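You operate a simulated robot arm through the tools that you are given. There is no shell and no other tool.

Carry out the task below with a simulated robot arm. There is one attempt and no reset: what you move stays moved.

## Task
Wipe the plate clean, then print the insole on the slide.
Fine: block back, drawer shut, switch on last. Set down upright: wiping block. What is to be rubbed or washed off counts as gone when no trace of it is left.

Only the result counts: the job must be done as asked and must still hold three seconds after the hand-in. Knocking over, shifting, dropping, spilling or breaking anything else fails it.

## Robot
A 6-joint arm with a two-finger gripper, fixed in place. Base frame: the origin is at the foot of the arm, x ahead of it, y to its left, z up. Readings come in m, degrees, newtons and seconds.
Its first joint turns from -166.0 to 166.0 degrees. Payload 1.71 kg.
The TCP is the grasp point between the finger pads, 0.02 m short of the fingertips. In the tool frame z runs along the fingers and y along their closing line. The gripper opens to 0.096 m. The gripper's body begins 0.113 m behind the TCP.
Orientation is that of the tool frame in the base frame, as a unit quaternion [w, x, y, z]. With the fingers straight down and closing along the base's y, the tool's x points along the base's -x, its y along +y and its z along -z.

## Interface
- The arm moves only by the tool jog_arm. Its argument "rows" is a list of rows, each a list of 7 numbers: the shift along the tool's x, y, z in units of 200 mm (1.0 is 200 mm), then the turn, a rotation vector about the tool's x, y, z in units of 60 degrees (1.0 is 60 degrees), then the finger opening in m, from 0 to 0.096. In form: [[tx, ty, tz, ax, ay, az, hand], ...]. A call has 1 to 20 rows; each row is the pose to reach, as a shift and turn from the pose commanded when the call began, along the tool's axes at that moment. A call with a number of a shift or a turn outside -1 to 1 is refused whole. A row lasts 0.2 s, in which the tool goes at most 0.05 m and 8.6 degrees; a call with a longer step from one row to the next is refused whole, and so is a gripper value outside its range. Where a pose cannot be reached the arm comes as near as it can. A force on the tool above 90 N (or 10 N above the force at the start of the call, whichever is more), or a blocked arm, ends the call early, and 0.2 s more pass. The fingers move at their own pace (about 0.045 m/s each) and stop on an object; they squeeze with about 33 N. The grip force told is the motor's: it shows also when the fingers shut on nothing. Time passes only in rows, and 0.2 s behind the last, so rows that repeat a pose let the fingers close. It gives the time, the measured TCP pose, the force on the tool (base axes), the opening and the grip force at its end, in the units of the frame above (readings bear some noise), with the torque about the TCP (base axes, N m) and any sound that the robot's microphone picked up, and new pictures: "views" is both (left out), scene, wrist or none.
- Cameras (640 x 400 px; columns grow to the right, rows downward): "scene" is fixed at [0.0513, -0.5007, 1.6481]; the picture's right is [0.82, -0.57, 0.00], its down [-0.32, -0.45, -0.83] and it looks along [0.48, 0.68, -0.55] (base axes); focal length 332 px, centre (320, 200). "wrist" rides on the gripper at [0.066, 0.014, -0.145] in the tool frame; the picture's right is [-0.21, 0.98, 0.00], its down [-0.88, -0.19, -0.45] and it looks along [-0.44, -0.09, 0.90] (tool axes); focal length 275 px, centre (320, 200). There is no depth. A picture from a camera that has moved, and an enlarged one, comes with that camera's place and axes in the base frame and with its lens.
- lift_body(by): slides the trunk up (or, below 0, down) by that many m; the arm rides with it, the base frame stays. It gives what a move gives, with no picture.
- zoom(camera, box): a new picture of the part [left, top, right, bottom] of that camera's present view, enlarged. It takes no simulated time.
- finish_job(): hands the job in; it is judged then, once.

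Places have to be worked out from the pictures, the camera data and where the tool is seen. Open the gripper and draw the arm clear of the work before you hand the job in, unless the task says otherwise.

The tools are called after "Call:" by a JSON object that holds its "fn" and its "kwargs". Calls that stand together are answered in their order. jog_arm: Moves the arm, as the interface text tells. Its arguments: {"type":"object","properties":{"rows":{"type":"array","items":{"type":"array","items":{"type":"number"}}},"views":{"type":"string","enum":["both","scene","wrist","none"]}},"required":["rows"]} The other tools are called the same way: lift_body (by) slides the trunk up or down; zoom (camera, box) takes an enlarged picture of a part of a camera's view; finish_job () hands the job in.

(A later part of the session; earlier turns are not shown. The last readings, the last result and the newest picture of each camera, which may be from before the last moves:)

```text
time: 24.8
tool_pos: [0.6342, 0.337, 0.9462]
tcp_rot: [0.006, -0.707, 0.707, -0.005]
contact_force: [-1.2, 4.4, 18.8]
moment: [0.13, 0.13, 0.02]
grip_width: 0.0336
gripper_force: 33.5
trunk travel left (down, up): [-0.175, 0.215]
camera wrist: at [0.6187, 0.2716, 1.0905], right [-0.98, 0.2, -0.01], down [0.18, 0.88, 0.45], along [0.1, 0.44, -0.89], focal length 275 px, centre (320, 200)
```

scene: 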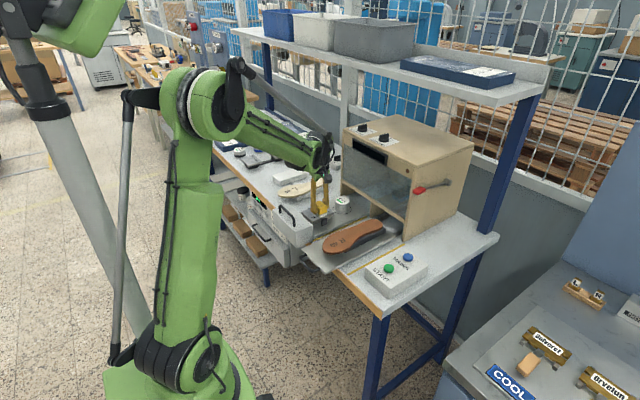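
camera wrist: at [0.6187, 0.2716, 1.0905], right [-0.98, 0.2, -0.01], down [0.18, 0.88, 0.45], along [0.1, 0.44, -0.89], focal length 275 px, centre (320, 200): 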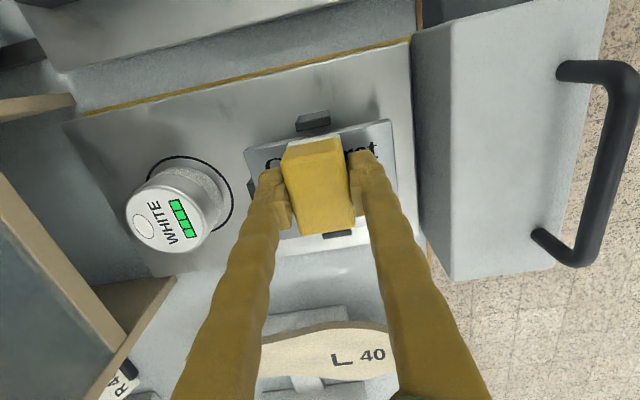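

Wiping goes well, force steady at about 13–19 N and nothing else has shifted. I continue with strokes toward the -x side of the smear.

Call:
{"fn": "jog_arm", "kwargs": {"rows": [[0, 0.045, 0, 0, 0, 0, 0.02], [0, 0.09, 0, 0, 0, 0, 0.02], [-0.05, 0.09, 0, 0, 0, 0, 0.02], [-0.1, 0.09, 0, 0, 0, 0, 0.02], [-0.15, 0.09, 0, 0, 0, 0, 0.02], [-0.19, 0.09, 0, 0, 0, 0, 0.02], [-0.19, 0.14, 0, 0, 0, 0, 0.02], [-0.14, 0.14, 0, 0, 0, 0, 0.02], [-0.09, 0.14, 0, 0, 0, 0, 0.02], [-0.04, 0.14, 0, 0, 0, 0, 0.02], [0, 0.14, 0, 0, 0, 0, 0.02], [0, 0.09, 0, 0, 0, 0, 0.02], [0, 0.045, 0, 0, 0, 0, 0.02], [0, 0, 0, 0, 0, 0, 0.02]], "views": "wrist"}}

Call:
{"fn": "jog_arm", "kwargs": {"rows": [[0, -0.045, 0, 0, 0, 0, 0.02], [0, -0.09, 0, 0, 0, 0, 0.02], [-0.05, -0.09, 0, 0, 0, 0, 0.02], [-0.1, -0.09, 0, 0, 0, 0, 0.02], [-0.15, -0.09, 0, 0, 0, 0, 0.02], [-0.19, -0.09, 0, 0, 0, 0, 0.02], [-0.19, -0.14, 0, 0, 0, 0, 0.02], [-0.14, -0.14, 0, 0, 0, 0, 0.02], [-0.09, -0.14, 0, 0, 0, 0, 0.02], [-0.04, -0.14, 0, 0, 0, 0, 0.02], [0, -0.14, 0, 0, 0, 0, 0.02], [0, -0.09, 0, 0, 0, 0, 0.02], [0, -0.045, 0, 0, 0, 0, 0.02], [-0.05, -0.045, 0, 0, 0, 0, 0.02], [-0.1, -0.045, 0, 0, 0, 0, 0.02], [-0.15, -0.045, 0, 0, 0, 0, 0.02], [-0.19, -0.045, 0, 0, 0, 0, 0.02], [-0.19, 0, 0, 0, 0, 0, 0.02]], "views": "wrist"}}

```text
time: 27.8
tool_pos: [0.6354, 0.3373, 0.9465]
tcp_rot: [-0.005, 0.708, -0.706, 0.005]
contact_force: [-0.3, -0.2, -0.3]
moment: [-0.03, 0.04, -0.01]
grip_width: 0.0335
gripper_force: 32.4
trunk travel left (down, up): [-0.175, 0.215]
camera wrist: at [0.6194, 0.2718, 1.0915], right [-0.98, 0.2, -0.01], down [0.18, 0.88, 0.45], along [0.1, 0.44, -0.89], focal length 275 px, centre (320, 200)
```

wrist: 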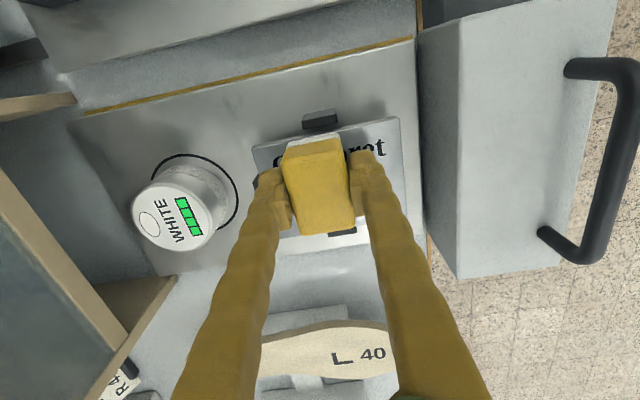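

```text
time: 31.6
tool_pos: [0.6357, 0.3761, 0.9479]
tcp_rot: [-0.005, 0.708, -0.706, 0.005]
contact_force: [-0.4, 0.3, 14.9]
moment: [-0.13, 0.34, -0.05]
grip_width: 0.0335
gripper_force: 32.8
trunk travel left (down, up): [-0.175, 0.215]
camera wrist: at [0.6189, 0.3106, 1.0905], right [-0.98, 0.21, -0.01], down [0.18, 0.88, 0.45], along [0.1, 0.44, -0.89], focal length 275 px, centre (320, 200)
```

wrist: 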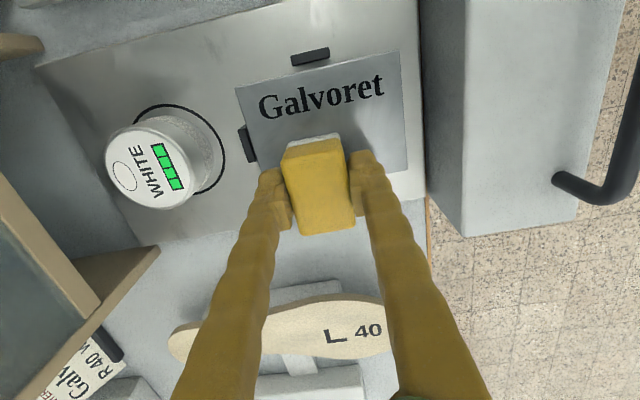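

The visible part of the plate looks clean. I lift off and back away to -y to inspect the whole plate.

Call:
{"fn": "jog_arm", "kwargs": {"rows": [[0, 0, -0.1, 0, 0, 0, 0.02], [0, 0, -0.3, 0, 0, 0, 0.02], [0.1, 0, -0.5, 0, 0, 0, 0.02], [0.3, 0, -0.6, 0, 0, 0, 0.02], [0.5, 0, -0.7, 0, 0, 0, 0.02], [0.7, 0, -0.75, 0, 0, 0, 0.02], [0.9, 0, -0.75, 0, 0, 0, 0.02], [0.95, 0, -0.75, 0, 0, 0, 0.02], [0.95, 0, -0.75, 0, 0, 0, 0.02]], "views": "both"}}

Call:
{"fn": "zoom", "kwargs": {"camera": "wrist", "box": [240, 180, 400, 300]}}

Call:
{"fn": "zoom", "kwargs": {"camera": "scene", "box": [285, 190, 365, 240]}}

```text
time: 33.6
tool_pos: [0.6331, 0.1826, 1.0966]
tcp_rot: [-0.004, 0.708, -0.706, 0.005]
contact_force: [0.6, -0.8, -0.9]
moment: [0.01, 0.03, 0.03]
grip_width: 0.0333
gripper_force: 33.6
trunk travel left (down, up): [-0.175, 0.215]
camera wrist: at [0.6175, 0.1178, 1.2406], right [-0.98, 0.2, -0.01], down [0.18, 0.88, 0.45], along [0.1, 0.44, -0.89], focal length 275 px, centre (320, 200)
```

scene: 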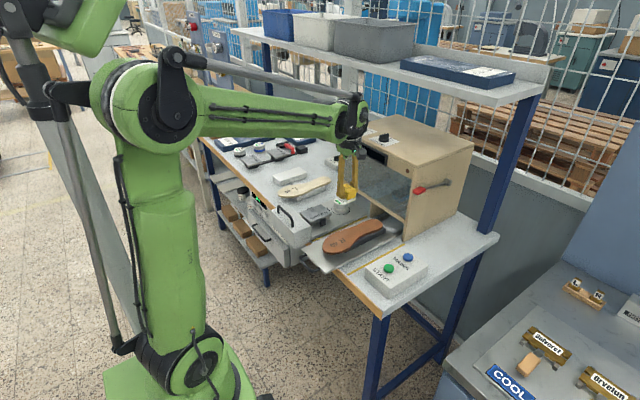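
wrist: 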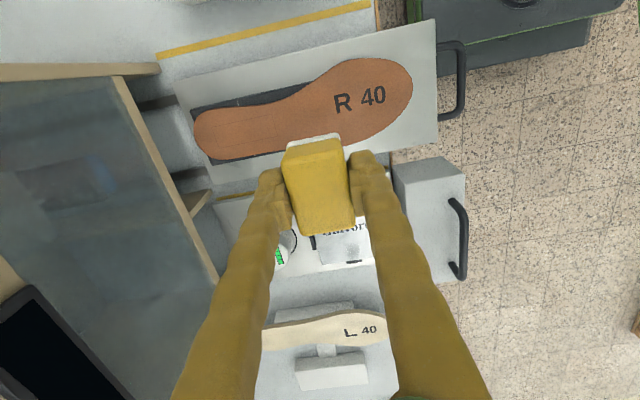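

```text
3.33 times, centred on (320, 240) of wrist
camera zoom: at [0.6175, 0.1178, 1.2406], right [-0.98, 0.2, -0.01], down [0.18, 0.88, 0.45], along [0.1, 0.44, -0.89], focal length 918 px, centre (320, 67)
```

zoom: 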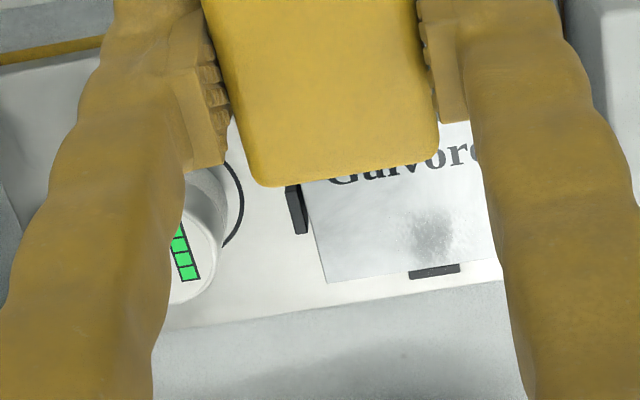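

```text
8.00 times, centred on (325, 215) of scene
camera zoom: at [0.0513, -0.5007, 1.6481], right [0.82, -0.57, 0.0], down [-0.32, -0.45, -0.83], along [0.48, 0.68, -0.55], focal length 2660 px, centre (280, 80)
```

zoom: 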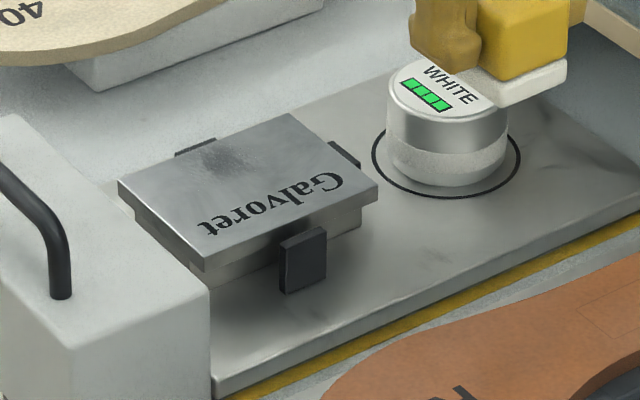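

A faint residue remains around (0.624, 0.373) in the centre near the far edge, and the drawer has crept about 8 mm outward. I return for more strokes there, slightly firmer.

Call:
{"fn": "jog_arm", "kwargs": {"rows": [[-0.2, 0.06, 0, 0, 0, 0, 0.02], [-0.4, 0.06, 0.05, 0, 0, 0, 0.02], [-0.6, 0.06, 0.15, 0, 0, 0, 0.02], [-0.8, 0.06, 0.25, 0, 0, 0, 0.02], [-0.9, 0.06, 0.45, 0, 0, 0, 0.02], [-0.9, 0.06, 0.65, 0, 0, 0, 0.02], [-0.9, 0.06, 0.72, 0, 0, 0, 0.02], [-0.9, 0.06, 0.755, 0, 0, 0, 0.02], [-0.94, 0.06, 0.755, 0, 0, 0, 0.02], [-0.98, 0.06, 0.755, 0, 0, 0, 0.02], [-0.93, 0.06, 0.755, 0, 0, 0, 0.02], [-0.88, 0.06, 0.755, 0, 0, 0, 0.02], [-0.83, 0.06, 0.755, 0, 0, 0, 0.02], [-0.88, 0.06, 0.755, 0, 0, 0, 0.02], [-0.93, 0.06, 0.755, 0, 0, 0, 0.02], [-0.98, 0.06, 0.755, 0, 0, 0, 0.02]], "views": "wrist"}}

```text
time: 37.0
tool_pos: [0.6251, 0.3821, 0.9444]
tcp_rot: [-0.005, 0.708, -0.706, 0.005]
contact_force: [0.0, -1.2, 3.9]
moment: [-0.06, 0.07, 0.03]
grip_width: 0.0332
gripper_force: 32.9
trunk travel left (down, up): [-0.175, 0.215]
camera wrist: at [0.6095, 0.3164, 1.0891], right [-0.98, 0.2, -0.01], down [0.18, 0.88, 0.45], along [0.1, 0.44, -0.89], focal length 275 px, centre (320, 200)
```

wrist: 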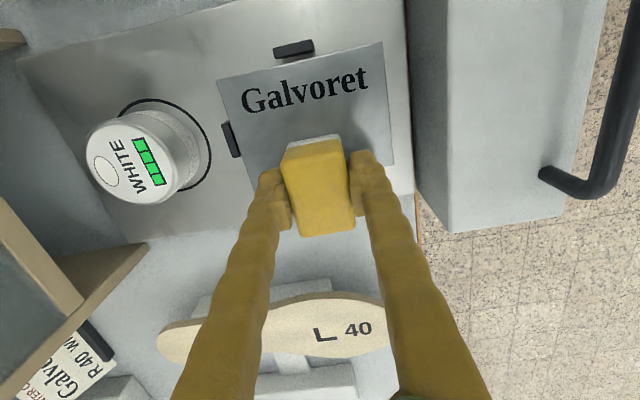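

The force is only 4 N, so I press another ~1.2 mm and make several more strokes with small x offsets.

Call:
{"fn": "jog_arm", "kwargs": {"rows": [[0, 0, 0.006, 0, 0, 0, 0.02], [0.05, 0, 0.006, 0, 0, 0, 0.02], [0.1, 0, 0.006, 0, 0, 0, 0.02], [0.15, 0, 0.006, 0, 0, 0, 0.02], [0.1, 0, 0.006, 0, 0, 0, 0.02], [0.05, 0, 0.006, 0, 0, 0, 0.02], [0, 0, 0.006, 0, 0, 0, 0.02], [0, -0.05, 0.006, 0, 0, 0, 0.02], [0.05, -0.05, 0.006, 0, 0, 0, 0.02], [0.1, -0.05, 0.006, 0, 0, 0, 0.02], [0.15, -0.05, 0.006, 0, 0, 0, 0.02], [0.15, 0, 0.006, 0, 0, 0, 0.02], [0.15, 0.05, 0.006, 0, 0, 0, 0.02], [0.1, 0.05, 0.006, 0, 0, 0, 0.02], [0.05, 0.05, 0.006, 0, 0, 0, 0.02], [0, 0.05, 0.006, 0, 0, 0, 0.02], [0, 0, 0.006, 0, 0, 0, 0.02], [0.05, 0, 0.006, 0, 0, 0, 0.02], [0.1, 0, 0.006, 0, 0, 0, 0.02]], "views": "none"}}

Call:
{"fn": "jog_arm", "kwargs": {"rows": [[0, 0, -0.1, 0, 0, 0, 0.02], [0, 0, -0.3, 0, 0, 0, 0.02], [0.1, 0, -0.5, 0, 0, 0, 0.02], [0.3, 0, -0.6, 0, 0, 0, 0.02], [0.5, 0, -0.7, 0, 0, 0, 0.02], [0.7, 0, -0.75, 0, 0, 0, 0.02], [0.9, 0, -0.75, 0, 0, 0, 0.02], [0.95, 0, -0.75, 0, 0, 0, 0.02], [0.95, 0, -0.75, 0, 0, 0, 0.02]], "views": "wrist"}}

Call:
{"fn": "zoom", "kwargs": {"camera": "wrist", "box": [240, 180, 400, 300]}}

Call:
{"fn": "zoom", "kwargs": {"camera": "scene", "box": [285, 190, 365, 240]}}

```text
time: 41.0
tool_pos: [0.6247, 0.3625, 0.9465]
tcp_rot: [-0.004, 0.707, -0.707, 0.005]
contact_force: [0.2, -0.8, 2.2]
moment: [0.0, 0.06, 0.01]
grip_width: 0.0332
gripper_force: 32.7
trunk travel left (down, up): [-0.175, 0.215]
```

```text
time: 43.0
tool_pos: [0.6235, 0.174, 1.0947]
tcp_rot: [-0.005, 0.708, -0.707, 0.005]
contact_force: [-0.3, -0.4, 0.2]
moment: [0.01, 0.01, -0.01]
grip_width: 0.0334
gripper_force: 32.7
trunk travel left (down, up): [-0.175, 0.215]
camera wrist: at [0.607, 0.1071, 1.2387], right [-0.98, 0.2, -0.01], down [0.18, 0.88, 0.45], along [0.1, 0.44, -0.89], focal length 275 px, centre (320, 200)
```

wrist: 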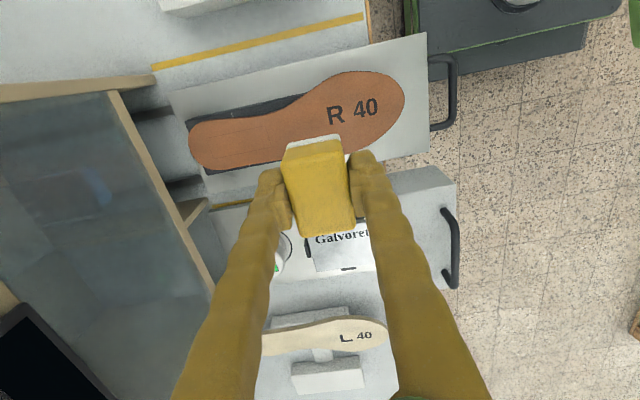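

```text
3.33 times, centred on (320, 240) of wrist
camera zoom: at [0.607, 0.1071, 1.2387], right [-0.98, 0.2, -0.01], down [0.18, 0.88, 0.45], along [0.1, 0.44, -0.89], focal length 918 px, centre (320, 67)
```

zoom: 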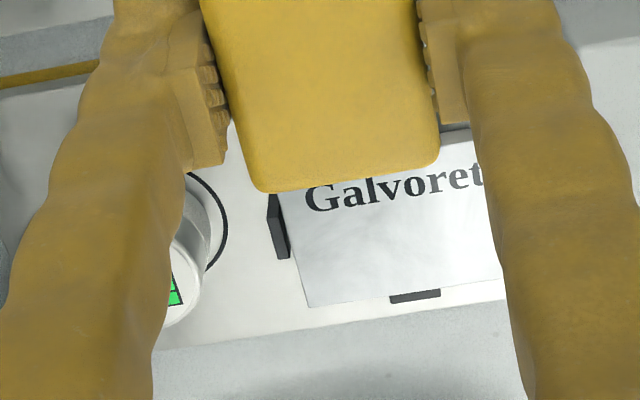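

```text
8.00 times, centred on (325, 215) of scene
camera zoom: at [0.0513, -0.5007, 1.6481], right [0.82, -0.57, 0.0], down [-0.32, -0.45, -0.83], along [0.48, 0.68, -0.55], focal length 2660 px, centre (280, 80)
```

zoom: 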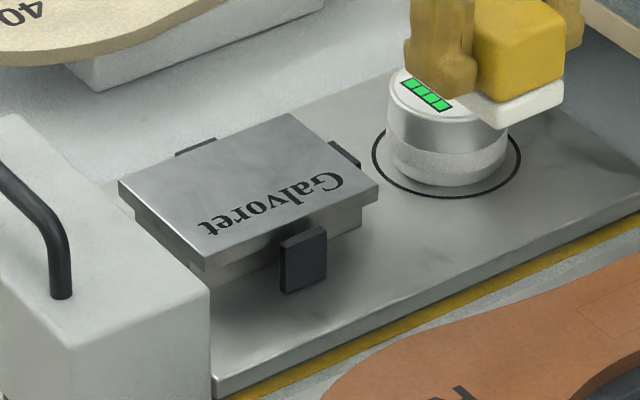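

The smear seems gone; I check at higher enlargement for any faint traces.

Call:
{"fn": "zoom", "kwargs": {"camera": "wrist", "box": [305, 220, 375, 275]}}

Call:
{"fn": "zoom", "kwargs": {"camera": "scene", "box": [298, 200, 334, 226]}}

```text
7.27 times, centred on (340, 248) of wrist
camera zoom: at [0.607, 0.1071, 1.2387], right [-0.98, 0.2, -0.01], down [0.18, 0.88, 0.45], along [0.1, 0.44, -0.89], focal length 2002 px, centre (174, -146)
```

zoom: 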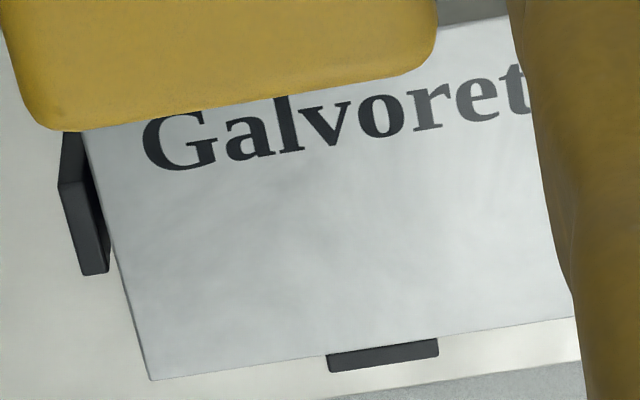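

```text
15.38 times, centred on (316, 213) of scene
camera zoom: at [0.0513, -0.5007, 1.6481], right [0.82, -0.57, 0.0], down [-0.32, -0.45, -0.83], along [0.48, 0.68, -0.55], focal length 5115 px, centre (382, 0)
```

zoom: 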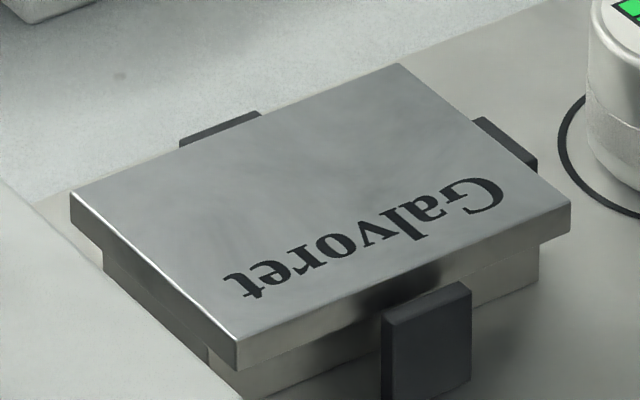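

It looks clean, but to be sure no faint trace remains (the last strokes ended at only 2 N), I make one more firmer pass over the whole smear area.

Call:
{"fn": "jog_arm", "kwargs": {"rows": [[-0.2, 0, 0, 0, 0, 0, 0.02], [-0.4, 0, 0.05, 0, 0, 0, 0.02], [-0.6, 0, 0.15, 0, 0, 0, 0.02], [-0.8, 0, 0.25, 0, 0, 0, 0.02], [-0.87, 0, 0.45, 0, 0, 0, 0.02], [-0.87, 0, 0.65, 0, 0, 0, 0.02], [-0.87, 0, 0.72, 0, 0, 0, 0.02], [-0.87, 0, 0.757, 0, 0, 0, 0.02], [-0.93, 0, 0.757, 0, 0, 0, 0.02], [-1.0, 0, 0.757, 0, 0, 0, 0.02], [-0.93, 0, 0.757, 0, 0, 0, 0.02], [-0.87, 0, 0.757, 0, 0, 0, 0.02], [-0.82, 0, 0.757, 0, 0, 0, 0.02]], "views": "none"}}

```text
time: 45.8
tool_pos: [0.626, 0.3351, 0.9416]
tcp_rot: [-0.005, 0.708, -0.707, 0.005]
contact_force: [0.7, 5.8, 22.8]
moment: [0.28, 0.19, -0.02]
grip_width: 0.0338
gripper_force: 33.3
trunk travel left (down, up): [-0.175, 0.215]
```

Force is about 23 N now; I continue the pass with lateral offsets.

Call:
{"fn": "jog_arm", "kwargs": {"rows": [[-0.07, 0, 0, 0, 0, 0, 0.02], [-0.14, 0, 0, 0, 0, 0, 0.02], [-0.21, 0, 0, 0, 0, 0, 0.02], [-0.21, 0.06, 0, 0, 0, 0, 0.02], [-0.14, 0.06, 0, 0, 0, 0, 0.02], [-0.07, 0.06, 0, 0, 0, 0, 0.02], [0, 0.06, 0, 0, 0, 0, 0.02], [0, 0, 0, 0, 0, 0, 0.02], [0, -0.07, 0, 0, 0, 0, 0.02], [-0.07, -0.07, 0, 0, 0, 0, 0.02], [-0.14, -0.07, 0, 0, 0, 0, 0.02], [-0.21, -0.07, 0, 0, 0, 0, 0.02], [-0.21, -0.14, 0, 0, 0, 0, 0.02], [-0.14, -0.14, 0, 0, 0, 0, 0.02], [-0.07, -0.14, 0, 0, 0, 0, 0.02], [0, -0.14, 0, 0, 0, 0, 0.02], [0, -0.05, 0, 0, 0, 0, 0.02], [-0.1, -0.03, 0, 0, 0, 0, 0.02], [-0.2, 0, 0, 0, 0, 0, 0.02]], "views": "wrist"}}

Call:
{"fn": "jog_arm", "kwargs": {"rows": [[0, 0, -0.1, 0, 0, 0, 0.02], [0, 0, -0.3, 0, 0, 0, 0.02], [0.1, 0, -0.5, 0, 0, 0, 0.02], [0.3, 0, -0.6, 0, 0, 0, 0.02], [0.5, 0, -0.7, 0, 0, 0, 0.02], [0.7, 0, -0.75, 0, 0, 0, 0.02], [0.9, 0, -0.75, 0, 0, 0, 0.02], [1.0, 0, -0.75, 0, 0, 0, 0.02], [1.0, 0, -0.75, 0, 0, 0, 0.02]], "views": "both"}}

Call:
{"fn": "zoom", "kwargs": {"camera": "wrist", "box": [290, 210, 380, 280]}}

Call:
{"fn": "zoom", "kwargs": {"camera": "scene", "box": [298, 200, 334, 226]}}

```text
time: 49.8
tool_pos: [0.6242, 0.3772, 0.9438]
tcp_rot: [-0.005, 0.708, -0.706, 0.005]
contact_force: [0.2, -0.3, -0.1]
moment: [0.07, -0.01, -0.05]
grip_width: 0.0333
gripper_force: 32.9
trunk travel left (down, up): [-0.175, 0.215]
camera wrist: at [0.6067, 0.3121, 1.0877], right [-0.98, 0.2, -0.01], down [0.18, 0.88, 0.45], along [0.1, 0.44, -0.89], focal length 275 px, centre (320, 200)
```

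wrist: 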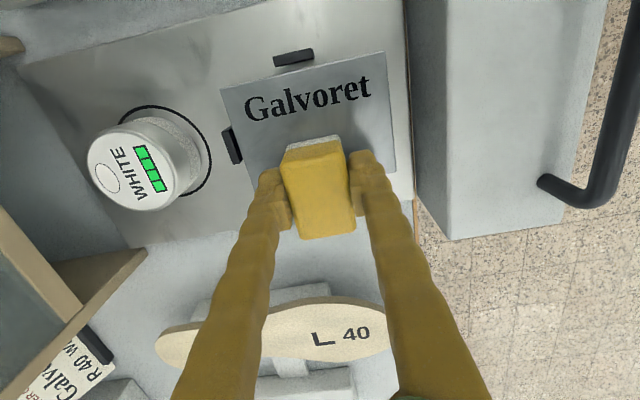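

```text
time: 51.8
tool_pos: [0.623, 0.1751, 1.0913]
tcp_rot: [-0.004, 0.708, -0.706, 0.005]
contact_force: [0.1, 0.6, -0.4]
moment: [0.03, 0.02, 0.0]
grip_width: 0.0332
gripper_force: 32.6
trunk travel left (down, up): [-0.175, 0.215]
camera wrist: at [0.6069, 0.1096, 1.2358], right [-0.98, 0.2, -0.01], down [0.18, 0.88, 0.45], along [0.1, 0.44, -0.89], focal length 275 px, centre (320, 200)
```

scene: 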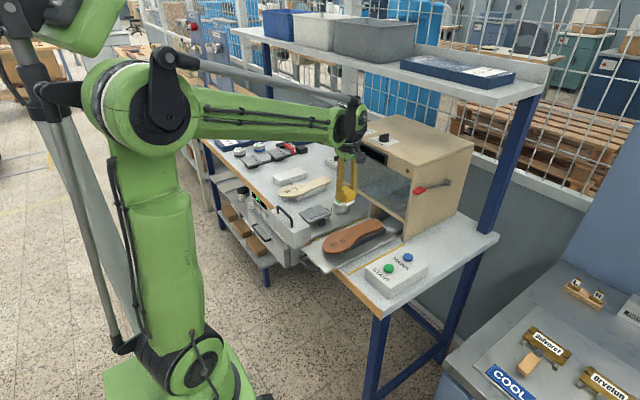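
wrist: 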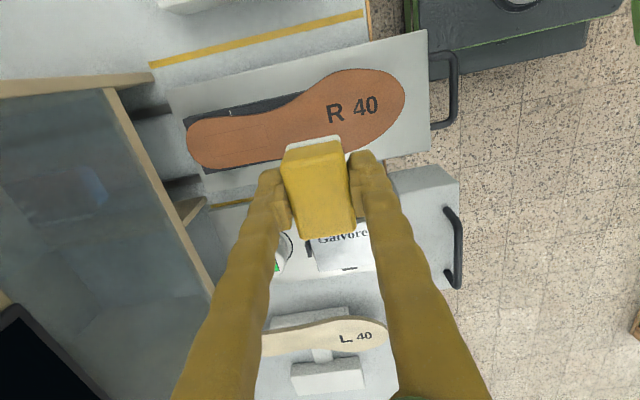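

```text
5.71 times, centred on (335, 245) of wrist
camera zoom: at [0.6069, 0.1096, 1.2358], right [-0.98, 0.2, -0.01], down [0.18, 0.88, 0.45], along [0.1, 0.44, -0.89], focal length 1573 px, centre (234, -57)
```

zoom: 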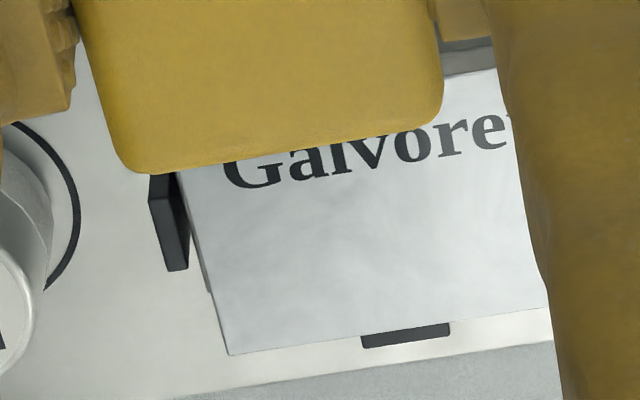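

```text
15.38 times, centred on (316, 213) of scene
camera zoom: at [0.0513, -0.5007, 1.6481], right [0.82, -0.57, 0.0], down [-0.32, -0.45, -0.83], along [0.48, 0.68, -0.55], focal length 5115 px, centre (382, 0)
```

zoom: 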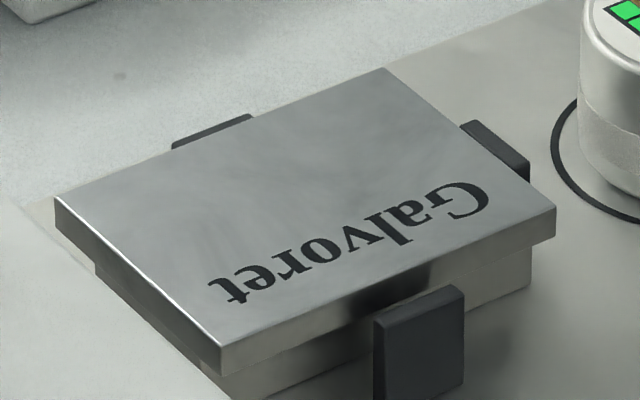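

The plate pattern is unchanged between the last two looks, so only metal texture remains – it is clean. Before bringing the block back I check how it sits in the fingers.

Call:
{"fn": "zoom", "kwargs": {"camera": "scene", "box": [320, 140, 380, 220]}}

Call:
{"fn": "zoom", "kwargs": {"camera": "wrist", "box": [250, 120, 400, 250]}}

```text
5.00 times, centred on (350, 180) of scene
camera zoom: at [0.0513, -0.5007, 1.6481], right [0.82, -0.57, 0.0], down [-0.32, -0.45, -0.83], along [0.48, 0.68, -0.55], focal length 1662 px, centre (170, 300)
```

zoom: 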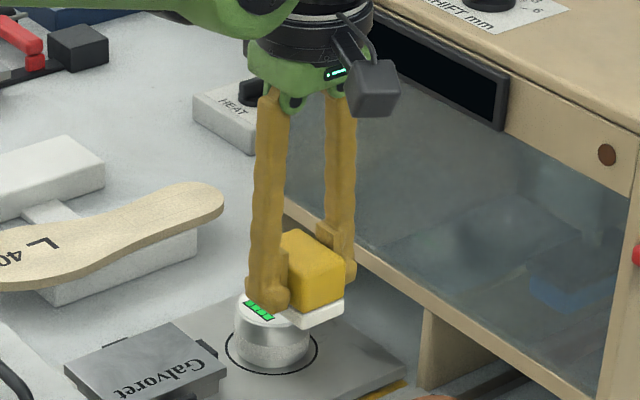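

```text
3.08 times, centred on (325, 185) of wrist
camera zoom: at [0.6069, 0.1096, 1.2358], right [-0.98, 0.2, -0.01], down [0.18, 0.88, 0.45], along [0.1, 0.44, -0.89], focal length 847 px, centre (305, 246)
```

zoom: 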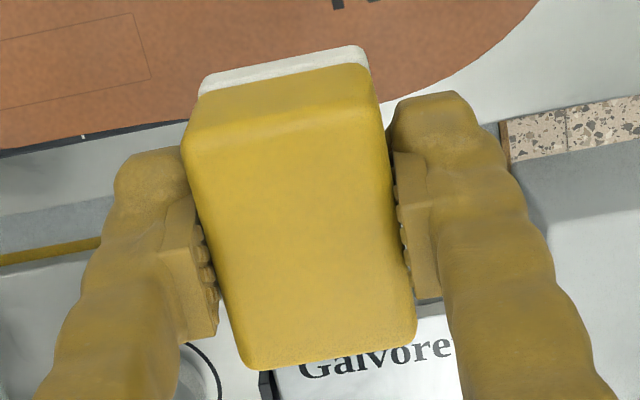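

The block is held fairly level with its felt side down. I carry it back the way it came: over to y ≈ -0.023, then forward above its home spot.

Call:
{"fn": "jog_arm", "kwargs": {"rows": [[0.24, 0, -0.03, 0, 0, 0, 0.02], [0.48, 0, -0.05, 0, 0, 0, 0.02], [0.72, 0, -0.05, 0, 0, 0, 0.02], [0.96, 0, -0.05, 0, 0, 0, 0.02], [0.99, -0.15, -0.05, 0, 0, 0, 0.02], [0.99, -0.35, -0.05, 0, 0, 0, 0.02], [0.99, -0.55, -0.05, 0, 0, 0, 0.02], [0.99, -0.55, -0.05, 0, 0, 0, 0.02]], "views": "none"}}

```text
time: 53.6
tool_pos: [0.7328, -0.0258, 1.1029]
tcp_rot: [-0.005, 0.708, -0.706, 0.004]
contact_force: [0.7, 0.3, -0.8]
moment: [-0.03, 0.03, 0.01]
grip_width: 0.0333
gripper_force: 32.8
trunk travel left (down, up): [-0.175, 0.215]
```

I move above the home spot and lower to about z 0.93.

Call:
{"fn": "jog_arm", "kwargs": {"rows": [[-0.01, -0.2, 0, 0, 0, 0, 0.02], [-0.01, -0.4, 0, 0, 0, 0, 0.02], [-0.01, -0.575, 0, 0, 0, 0, 0.02], [-0.01, -0.575, 0.2, 0, 0, 0, 0.02], [-0.01, -0.575, 0.4, 0, 0, 0, 0.02], [-0.01, -0.575, 0.6, 0, 0, 0, 0.02], [-0.01, -0.575, 0.8, 0, 0, 0, 0.02], [-0.01, -0.575, 0.86, 0, 0, 0, 0.02], [-0.01, -0.575, 0.86, 0, 0, 0, 0.02]], "views": "wrist"}}

```text
time: 55.6
tool_pos: [0.8492, -0.021, 0.9342]
tcp_rot: [-0.005, 0.707, -0.707, 0.005]
contact_force: [0.0, 0.7, -0.8]
moment: [0.04, 0.03, 0.03]
grip_width: 0.0334
gripper_force: 32.8
trunk travel left (down, up): [-0.175, 0.215]
camera wrist: at [0.8325, -0.0862, 1.0791], right [-0.98, 0.21, -0.01], down [0.18, 0.88, 0.45], along [0.1, 0.44, -0.89], focal length 275 px, centre (320, 200)
```

wrist: 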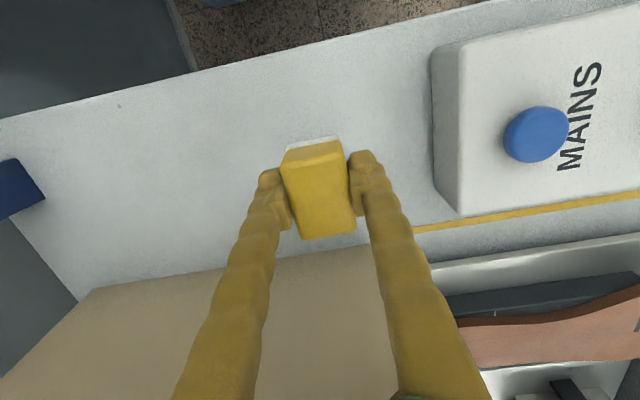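

Aligned with the home spot; I lower further in small steps, watching the force.

Call:
{"fn": "jog_arm", "kwargs": {"rows": [[0.008, 0, 0.06, 0, 0, 0, 0.02], [0.01, 0, 0.12, 0, 0, 0, 0.02], [0.01, 0, 0.15, 0, 0, 0, 0.02], [0.01, 0, 0.15, 0, 0, 0, 0.02]], "views": "none"}}

Call:
{"fn": "jog_arm", "kwargs": {"rows": [[0, 0, 0.015, 0, 0, 0, 0.02], [0, 0, 0.025, 0, 0, 0, 0.02], [0, 0, 0.025, 0, 0, 0, 0.02]], "views": "none"}}

```text
time: 56.6
tool_pos: [0.8495, -0.022, 0.9042]
tcp_rot: [0.004, -0.707, 0.707, -0.005]
contact_force: [-1.2, -1.0, -1.3]
moment: [-0.02, 0.01, 0.0]
grip_width: 0.0334
gripper_force: 32.7
trunk travel left (down, up): [-0.175, 0.215]
```

```text
time: 57.4
tool_pos: [0.8512, -0.0215, 0.8989]
tcp_rot: [-0.005, 0.708, -0.707, 0.005]
contact_force: [0.6, -0.5, -0.2]
moment: [-0.01, 0.0, 0.02]
grip_width: 0.0334
gripper_force: 33.3
trunk travel left (down, up): [-0.175, 0.215]
```

No contact yet at z 0.899; the block had slid up in the grip, so I continue lowering in 2–3 mm steps.

Call:
{"fn": "jog_arm", "kwargs": {"rows": [[0.004, 0, 0.008, 0, 0, 0, 0.02], [0.004, 0, 0.016, 0, 0, 0, 0.02], [0.004, 0, 0.016, 0, 0, 0, 0.02]], "views": "none"}}

Call:
{"fn": "jog_arm", "kwargs": {"rows": [[0, 0, 0.006, 0, 0, 0, 0.02], [0, 0, 0.012, 0, 0, 0, 0.02], [0, 0, 0.012, 0, 0, 0, 0.02]], "views": "none"}}

```text
time: 58.2
tool_pos: [0.8506, -0.0225, 0.8957]
tcp_rot: [0.006, -0.707, 0.707, -0.005]
contact_force: [-0.2, -0.4, -0.8]
moment: [0.01, -0.01, 0.01]
grip_width: 0.0334
gripper_force: 32.8
trunk travel left (down, up): [-0.175, 0.215]
```

```text
time: 59.0
tool_pos: [0.8506, -0.0238, 0.8918]
tcp_rot: [-0.005, 0.708, -0.707, 0.005]
contact_force: [-0.5, -0.2, 0.0]
moment: [-0.03, 0.01, -0.02]
grip_width: 0.0334
gripper_force: 33.3
trunk travel left (down, up): [-0.175, 0.215]
```

Still free at z 0.892; a couple more small steps with a 1.5 mm correction in x.

Call:
{"fn": "jog_arm", "kwargs": {"rows": [[0, 0.008, 0.006, 0, 0, 0, 0.02], [0, 0.008, 0.012, 0, 0, 0, 0.02], [0, 0.008, 0.012, 0, 0, 0, 0.02]], "views": "none"}}

Call:
{"fn": "zoom", "kwargs": {"camera": "scene", "box": [400, 210, 470, 270]}}

Call:
{"fn": "zoom", "kwargs": {"camera": "wrist", "box": [250, 110, 400, 250]}}

```text
time: 59.8
tool_pos: [0.8475, -0.0229, 0.8897]
tcp_rot: [-0.004, 0.707, -0.707, 0.005]
contact_force: [4.6, -1.6, 19.2]
moment: [0.07, 0.16, 0.02]
grip_width: 0.0336
gripper_force: 33.0
trunk travel left (down, up): [-0.175, 0.215]
```

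```text
6.67 times, centred on (435, 240) of scene
camera zoom: at [0.0513, -0.5007, 1.6481], right [0.82, -0.57, 0.0], down [-0.32, -0.45, -0.83], along [0.48, 0.68, -0.55], focal length 2216 px, centre (-447, -67)
```

zoom: 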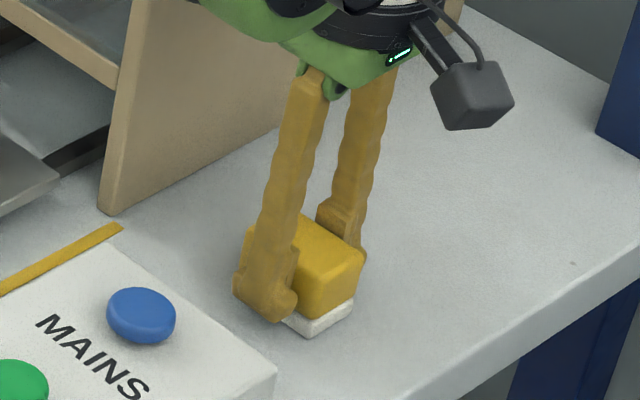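

```text
2.86 times, centred on (325, 180) of wrist
camera zoom: at [0.8317, -0.0887, 1.0347], right [-0.98, 0.21, -0.01], down [0.18, 0.88, 0.45], along [0.1, 0.44, -0.89], focal length 786 px, centre (306, 257)
```

zoom: 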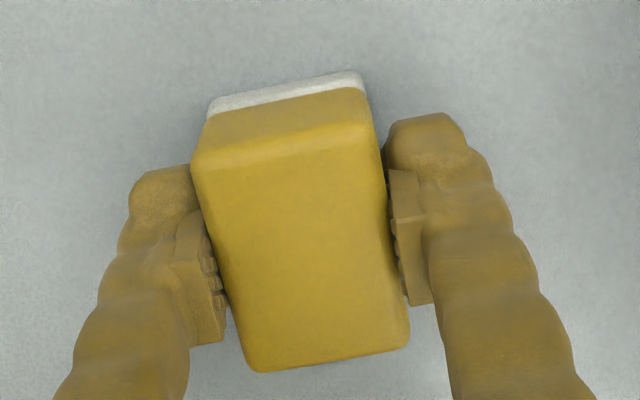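

Contact with the table at 19 N: the block stands on its felt at its home spot. I open the gripper and rise.

Call:
{"fn": "jog_arm", "kwargs": {"rows": [[0, 0, -0.005, 0, 0, 0, 0.07], [0, 0, -0.005, 0, 0, 0, 0.07], [0, 0, -0.005, 0, 0, 0, 0.07], [0, 0, -0.005, 0, 0, 0, 0.07]], "views": "none"}}

Call:
{"fn": "jog_arm", "kwargs": {"rows": [[0, 0, -0.1, 0, 0, 0, 0.07], [0, 0, -0.3, 0, 0, 0, 0.07], [0, 0, -0.5, 0, 0, 0, 0.07], [0, 0, -0.7, 0, 0, 0, 0.07], [0, 0, -0.9, 0, 0, 0, 0.07], [0, 0, -1.0, 0, 0, 0, 0.07], [0, 0, -1.0, 0, 0, 0, 0.07]], "views": "both"}}

Call:
{"fn": "zoom", "kwargs": {"camera": "wrist", "box": [270, 80, 370, 180]}}

Call:
{"fn": "zoom", "kwargs": {"camera": "scene", "box": [365, 230, 450, 295]}}

```text
time: 60.8
tool_pos: [0.8486, -0.0235, 0.8915]
tcp_rot: [0.005, -0.707, 0.707, -0.004]
contact_force: [0.5, -0.6, -0.6]
moment: [0.0, -0.01, 0.02]
grip_width: 0.0699
gripper_force: 0.0
trunk travel left (down, up): [-0.175, 0.215]
```

```text
time: 62.4
tool_pos: [0.8445, -0.0231, 1.0918]
tcp_rot: [0.005, -0.707, 0.707, -0.004]
contact_force: [0.5, -0.2, 0.1]
moment: [-0.02, 0.0, 0.0]
grip_width: 0.0704
gripper_force: 0.1
trunk travel left (down, up): [-0.175, 0.215]
camera wrist: at [0.8276, -0.0879, 1.2361], right [-0.98, 0.21, -0.01], down [0.18, 0.88, 0.45], along [0.1, 0.44, -0.89], focal length 275 px, centre (320, 200)
```

scene: 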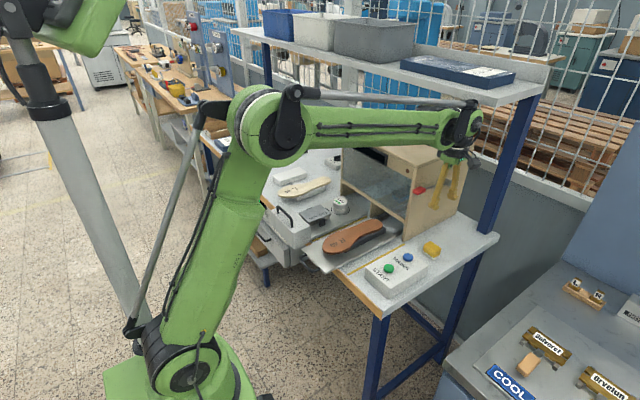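
wrist: 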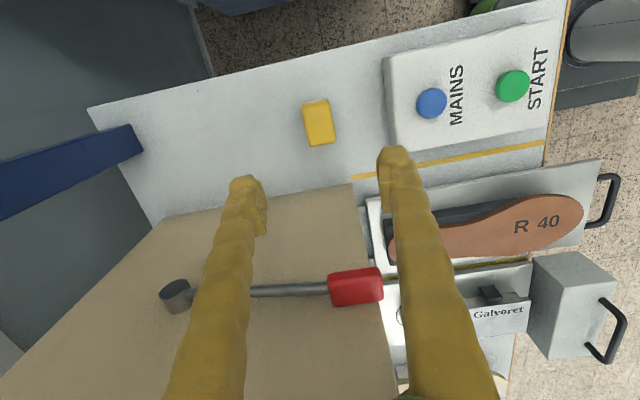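

```text
4.00 times, centred on (320, 130) of wrist
camera zoom: at [0.8276, -0.0879, 1.2361], right [-0.98, 0.21, -0.01], down [0.18, 0.88, 0.45], along [0.1, 0.44, -0.89], focal length 1101 px, centre (320, 480)
```

zoom: 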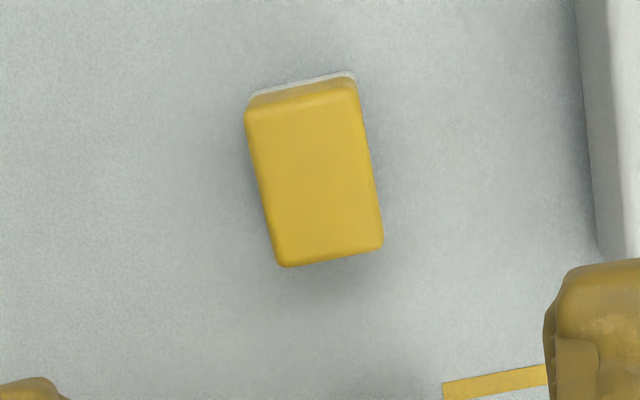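

```text
6.15 times, centred on (408, 262) of scene
camera zoom: at [0.0513, -0.5007, 1.6481], right [0.82, -0.57, 0.0], down [-0.32, -0.45, -0.83], along [0.48, 0.68, -0.55], focal length 2046 px, centre (-218, -185)
```

zoom: 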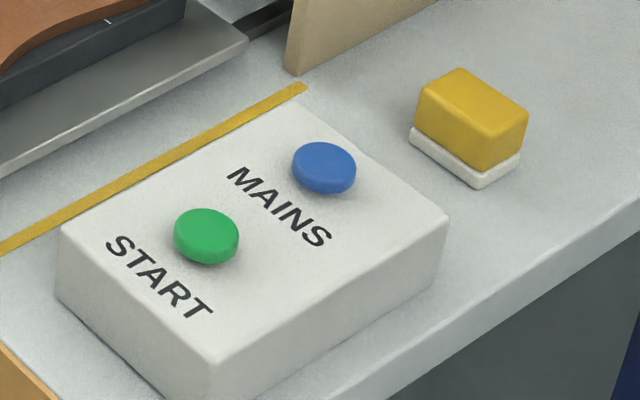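

The block is back within a few millimetres, upright. Next is the drawer; I back out along -x and move to view its front and handle.

Call:
{"fn": "jog_arm", "kwargs": {"rows": [[0, 0.24, 0, 0, 0, 0, 0.09], [0, 0.48, 0, 0, 0, 0, 0.09], [0, 0.72, 0, 0, 0, 0, 0.09], [0, 0.96, 0, 0, 0, 0, 0.09], [-0.2, 1.0, 0, 0, 0, 0, 0.09], [-0.4, 1.0, 0, 0, 0, 0, 0.09], [-0.6, 1.0, 0, 0, 0, 0, 0.09], [-0.8, 1.0, 0, 0, 0, 0, 0.09], [-1.0, 1.0, 0, 0, 0, 0, 0.09], [-1.0, 1.0, 0, 0, 0, 0, 0.09]], "views": "none"}}

Call:
{"fn": "jog_arm", "kwargs": {"rows": [[-0.2, 0.15, 0, 0, 0, 0, 0.09], [-0.3, 0.35, 0, 0, 0, 0, 0.09], [-0.3, 0.55, 0, 0, 0, 0, 0.09], [-0.3, 0.7, 0, 0, 0, 0, 0.09], [-0.3, 0.7, 0, 0, 0, 0, 0.09]], "views": "both"}}

```text
time: 64.6
tool_pos: [0.6426, 0.1716, 1.0884]
tcp_rot: [0.005, -0.707, 0.707, -0.005]
contact_force: [0.3, -0.3, 0.8]
moment: [-0.04, 0.02, -0.01]
grip_width: 0.0902
gripper_force: 0.1
trunk travel left (down, up): [-0.175, 0.215]
```

```text
time: 65.8
tool_pos: [0.5039, 0.2357, 1.0871]
tcp_rot: [0.005, -0.707, 0.708, -0.005]
contact_force: [-0.3, -0.7, -0.3]
moment: [0.03, -0.04, 0.04]
grip_width: 0.09
gripper_force: 0.2
trunk travel left (down, up): [-0.175, 0.215]
camera wrist: at [0.487, 0.1696, 1.2313], right [-0.98, 0.21, -0.01], down [0.18, 0.88, 0.45], along [0.1, 0.44, -0.89], focal length 275 px, centre (320, 200)
```

scene: 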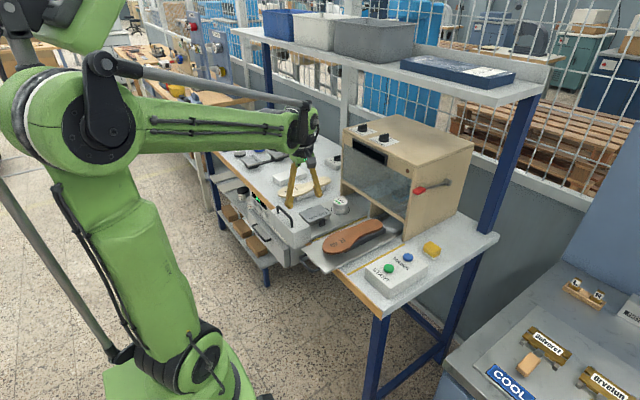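
wrist: 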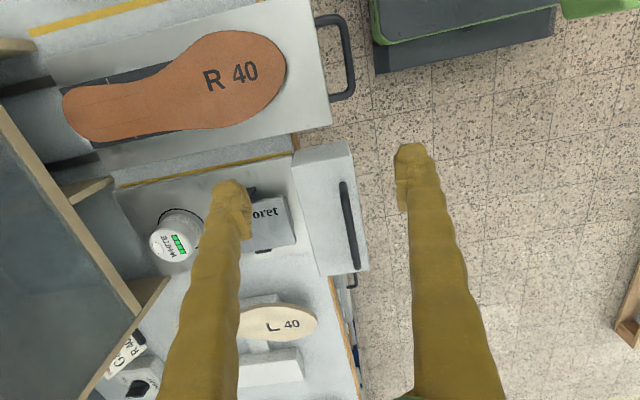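

I zoom both pictures on the handles to triangulate them.

Call:
{"fn": "zoom", "kwargs": {"camera": "scene", "box": [250, 190, 350, 280]}}

Call:
{"fn": "zoom", "kwargs": {"camera": "wrist", "box": [270, 120, 400, 300]}}

Call:
{"fn": "zoom", "kwargs": {"camera": "wrist", "box": [0, 0, 220, 260]}}

```text
4.44 times, centred on (300, 235) of scene
camera zoom: at [0.0513, -0.5007, 1.6481], right [0.82, -0.57, 0.0], down [-0.32, -0.45, -0.83], along [0.48, 0.68, -0.55], focal length 1478 px, centre (409, 44)
```

zoom: 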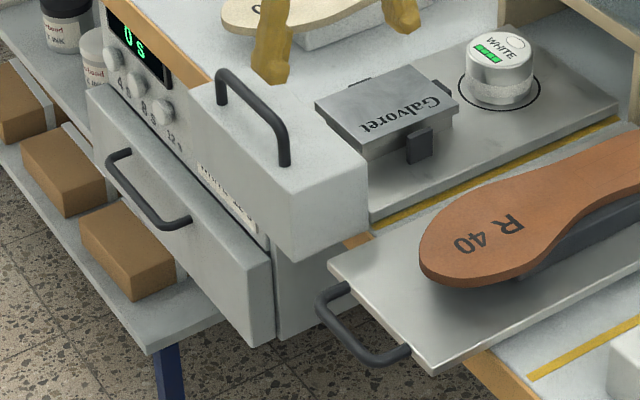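

```text
2.22 times, centred on (335, 210) of wrist
camera zoom: at [0.487, 0.1696, 1.2313], right [-0.98, 0.21, -0.01], down [0.18, 0.88, 0.45], along [0.1, 0.44, -0.89], focal length 612 px, centre (287, 178)
```

zoom: 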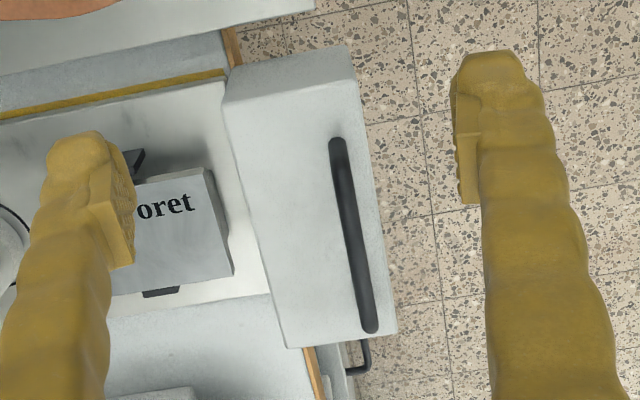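

```text
1.54 times, centred on (110, 130) of wrist
camera zoom: at [0.487, 0.1696, 1.2313], right [-0.98, 0.21, -0.01], down [0.18, 0.88, 0.45], along [0.1, 0.44, -0.89], focal length 424 px, centre (643, 308)
```

zoom: 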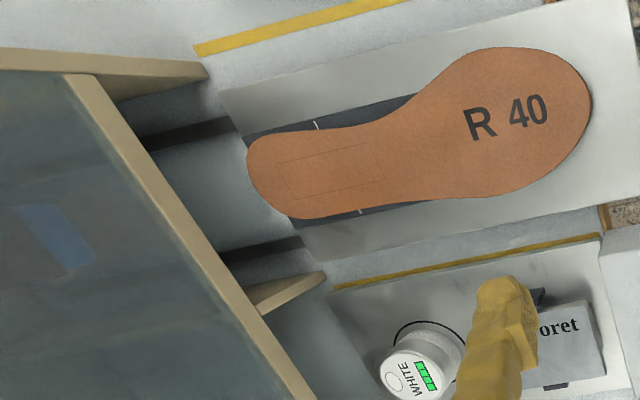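

The handle is an arch standing on top of the drawer's front box (bar at x 0.49, z 0.953), so the front face at x ≈ 0.473, y 0.28–0.43 is free to push. I move in front of it with closed fingers and lower.

Call:
{"fn": "jog_arm", "kwargs": {"rows": [[-0.1, 0.15, 0, 0, 0, 0, 0], [-0.2, 0.32, 0, 0, 0, 0, 0], [-0.4, 0.34, 0, 0, 0, 0, 0], [-0.6, 0.34, 0, 0, 0, 0, 0], [-0.6, 0.34, 0.2, 0, 0, 0, 0], [-0.6, 0.34, 0.4, 0, 0, 0, 0], [-0.6, 0.34, 0.6, 0, 0, 0, 0], [-0.6, 0.34, 0.8, 0, 0, 0, 0], [-0.6, 0.34, 0.9, 0, 0, 0, 0], [-0.6, 0.34, 0.9, 0, 0, 0, 0]], "views": "both"}}

Call:
{"fn": "zoom", "kwargs": {"camera": "scene", "box": [240, 140, 360, 260]}}

```text
time: 68.0
tool_pos: [0.4399, 0.3576, 0.9033]
tcp_rot: [-0.005, 0.708, -0.706, 0.004]
contact_force: [0.0, 0.7, 0.6]
moment: [0.01, 0.01, -0.01]
grip_width: 0.0002
gripper_force: 29.7
trunk travel left (down, up): [-0.175, 0.215]
camera wrist: at [0.424, 0.2924, 1.0484], right [-0.98, 0.21, -0.01], down [0.18, 0.88, 0.45], along [0.1, 0.44, -0.89], focal length 275 px, centre (320, 200)
```

scene: 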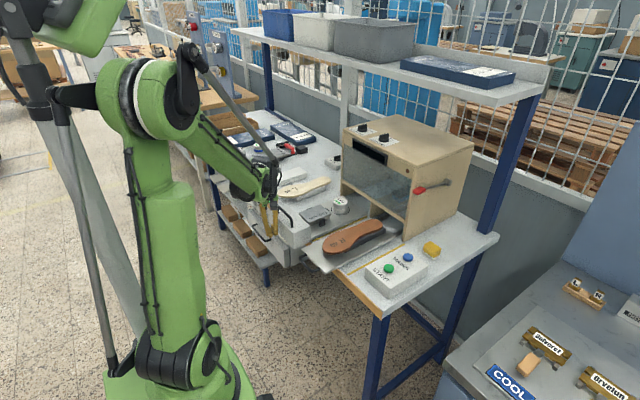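
wrist: 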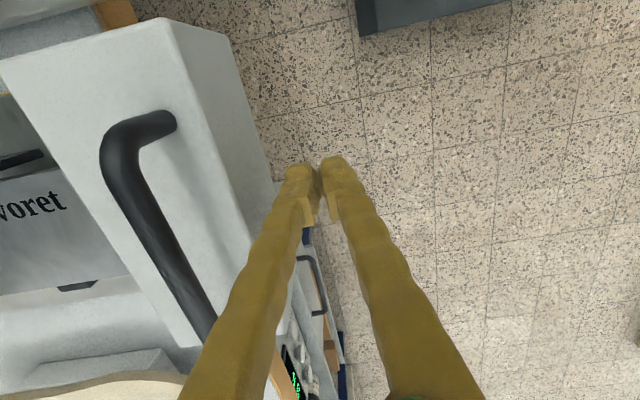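

```text
3.33 times, centred on (300, 200) of scene
camera zoom: at [0.0513, -0.5007, 1.6481], right [0.82, -0.57, 0.0], down [-0.32, -0.45, -0.83], along [0.48, 0.68, -0.55], focal length 1108 px, centre (387, 200)
```

zoom: 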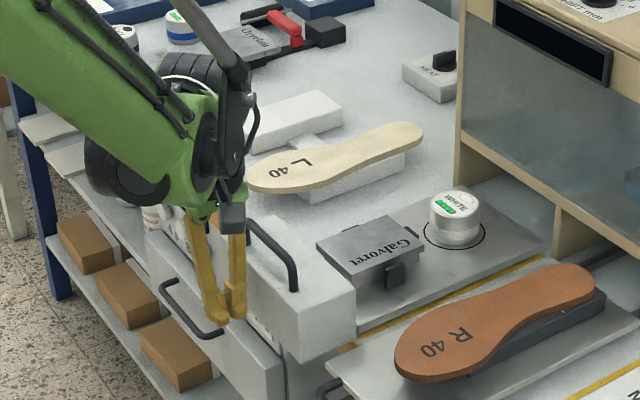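

The fingertips stand in front of the drawer face at mid width. I push forward gently in +x.

Call:
{"fn": "jog_arm", "kwargs": {"rows": [[0, -0.05, 0, 0, 0, 0, 0], [0, -0.1, 0, 0, 0, 0, 0], [0, -0.13, 0, 0, 0, 0, 0], [0, -0.17, 0, 0, 0, 0, 0], [0, -0.21, 0, 0, 0, 0, 0], [0, -0.25, 0, 0, 0, 0, 0]], "views": "both"}}

```text
time: 69.4
tool_pos: [0.4899, 0.3572, 0.9076]
tcp_rot: [-0.005, 0.708, -0.706, 0.005]
contact_force: [0.3, -0.1, 0.3]
moment: [0.03, -0.03, 0.02]
grip_width: 0.0001
gripper_force: 29.3
trunk travel left (down, up): [-0.175, 0.215]
camera wrist: at [0.4741, 0.2915, 1.0514], right [-0.98, 0.2, -0.01], down [0.18, 0.88, 0.45], along [0.1, 0.44, -0.89], focal length 275 px, centre (320, 200)
```

scene: 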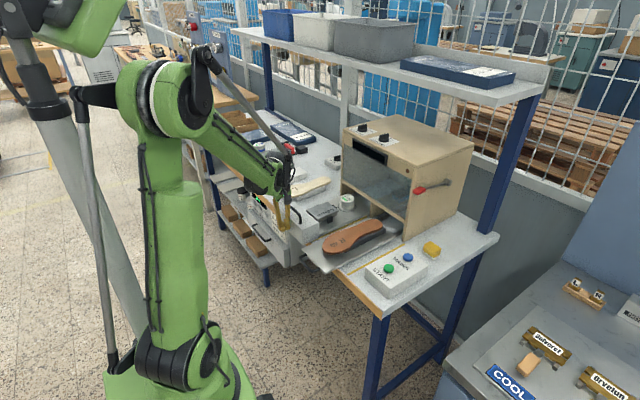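
wrist: 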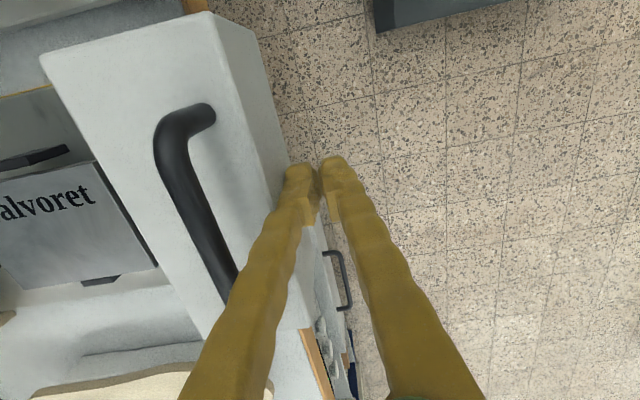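

The drawer is moving in with hardly any resistance, cup standing steadily. I keep pushing slowly.

Call:
{"fn": "jog_arm", "kwargs": {"rows": [[0, -0.04, 0, 0, 0, 0, 0], [0, -0.09, 0, 0, 0, 0, 0], [0, -0.14, 0, 0, 0, 0, 0], [0, -0.19, 0, 0, 0, 0, 0], [0, -0.24, 0, 0, 0, 0, 0], [0, -0.29, 0, 0, 0, 0, 0], [0, -0.34, 0, 0, 0, 0, 0], [0, -0.38, 0, 0, 0, 0, 0], [0, -0.4, 0, 0, 0, 0, 0]], "views": "both"}}

```text
time: 71.4
tool_pos: [0.5688, 0.3561, 0.9092]
tcp_rot: [0.005, -0.707, 0.707, -0.005]
contact_force: [-1.5, 0.1, -0.3]
moment: [0.0, -0.03, -0.01]
grip_width: 0.0
gripper_force: 29.3
trunk travel left (down, up): [-0.175, 0.215]
camera wrist: at [0.5534, 0.2911, 1.0524], right [-0.98, 0.21, -0.01], down [0.18, 0.88, 0.45], along [0.1, 0.44, -0.89], focal length 275 px, centre (320, 200)
```

scene: 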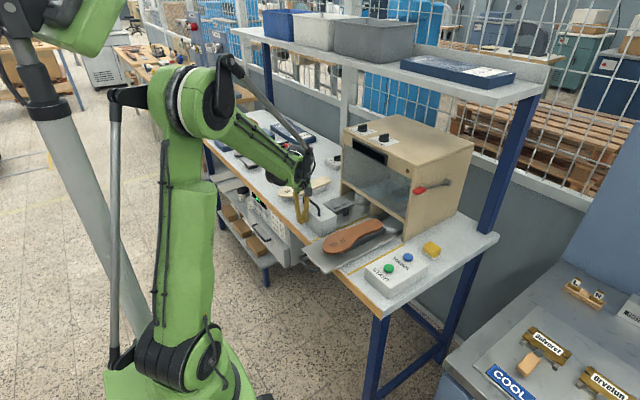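
wrist: 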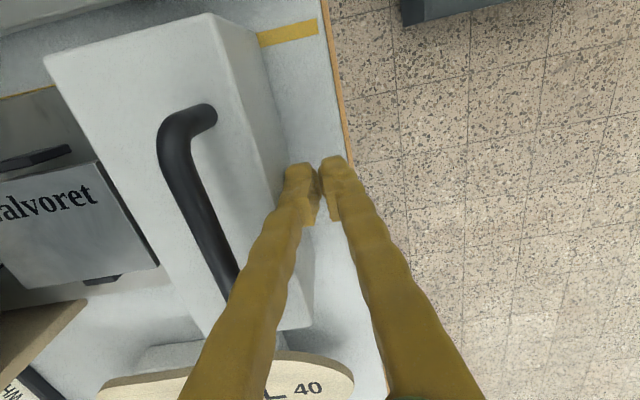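

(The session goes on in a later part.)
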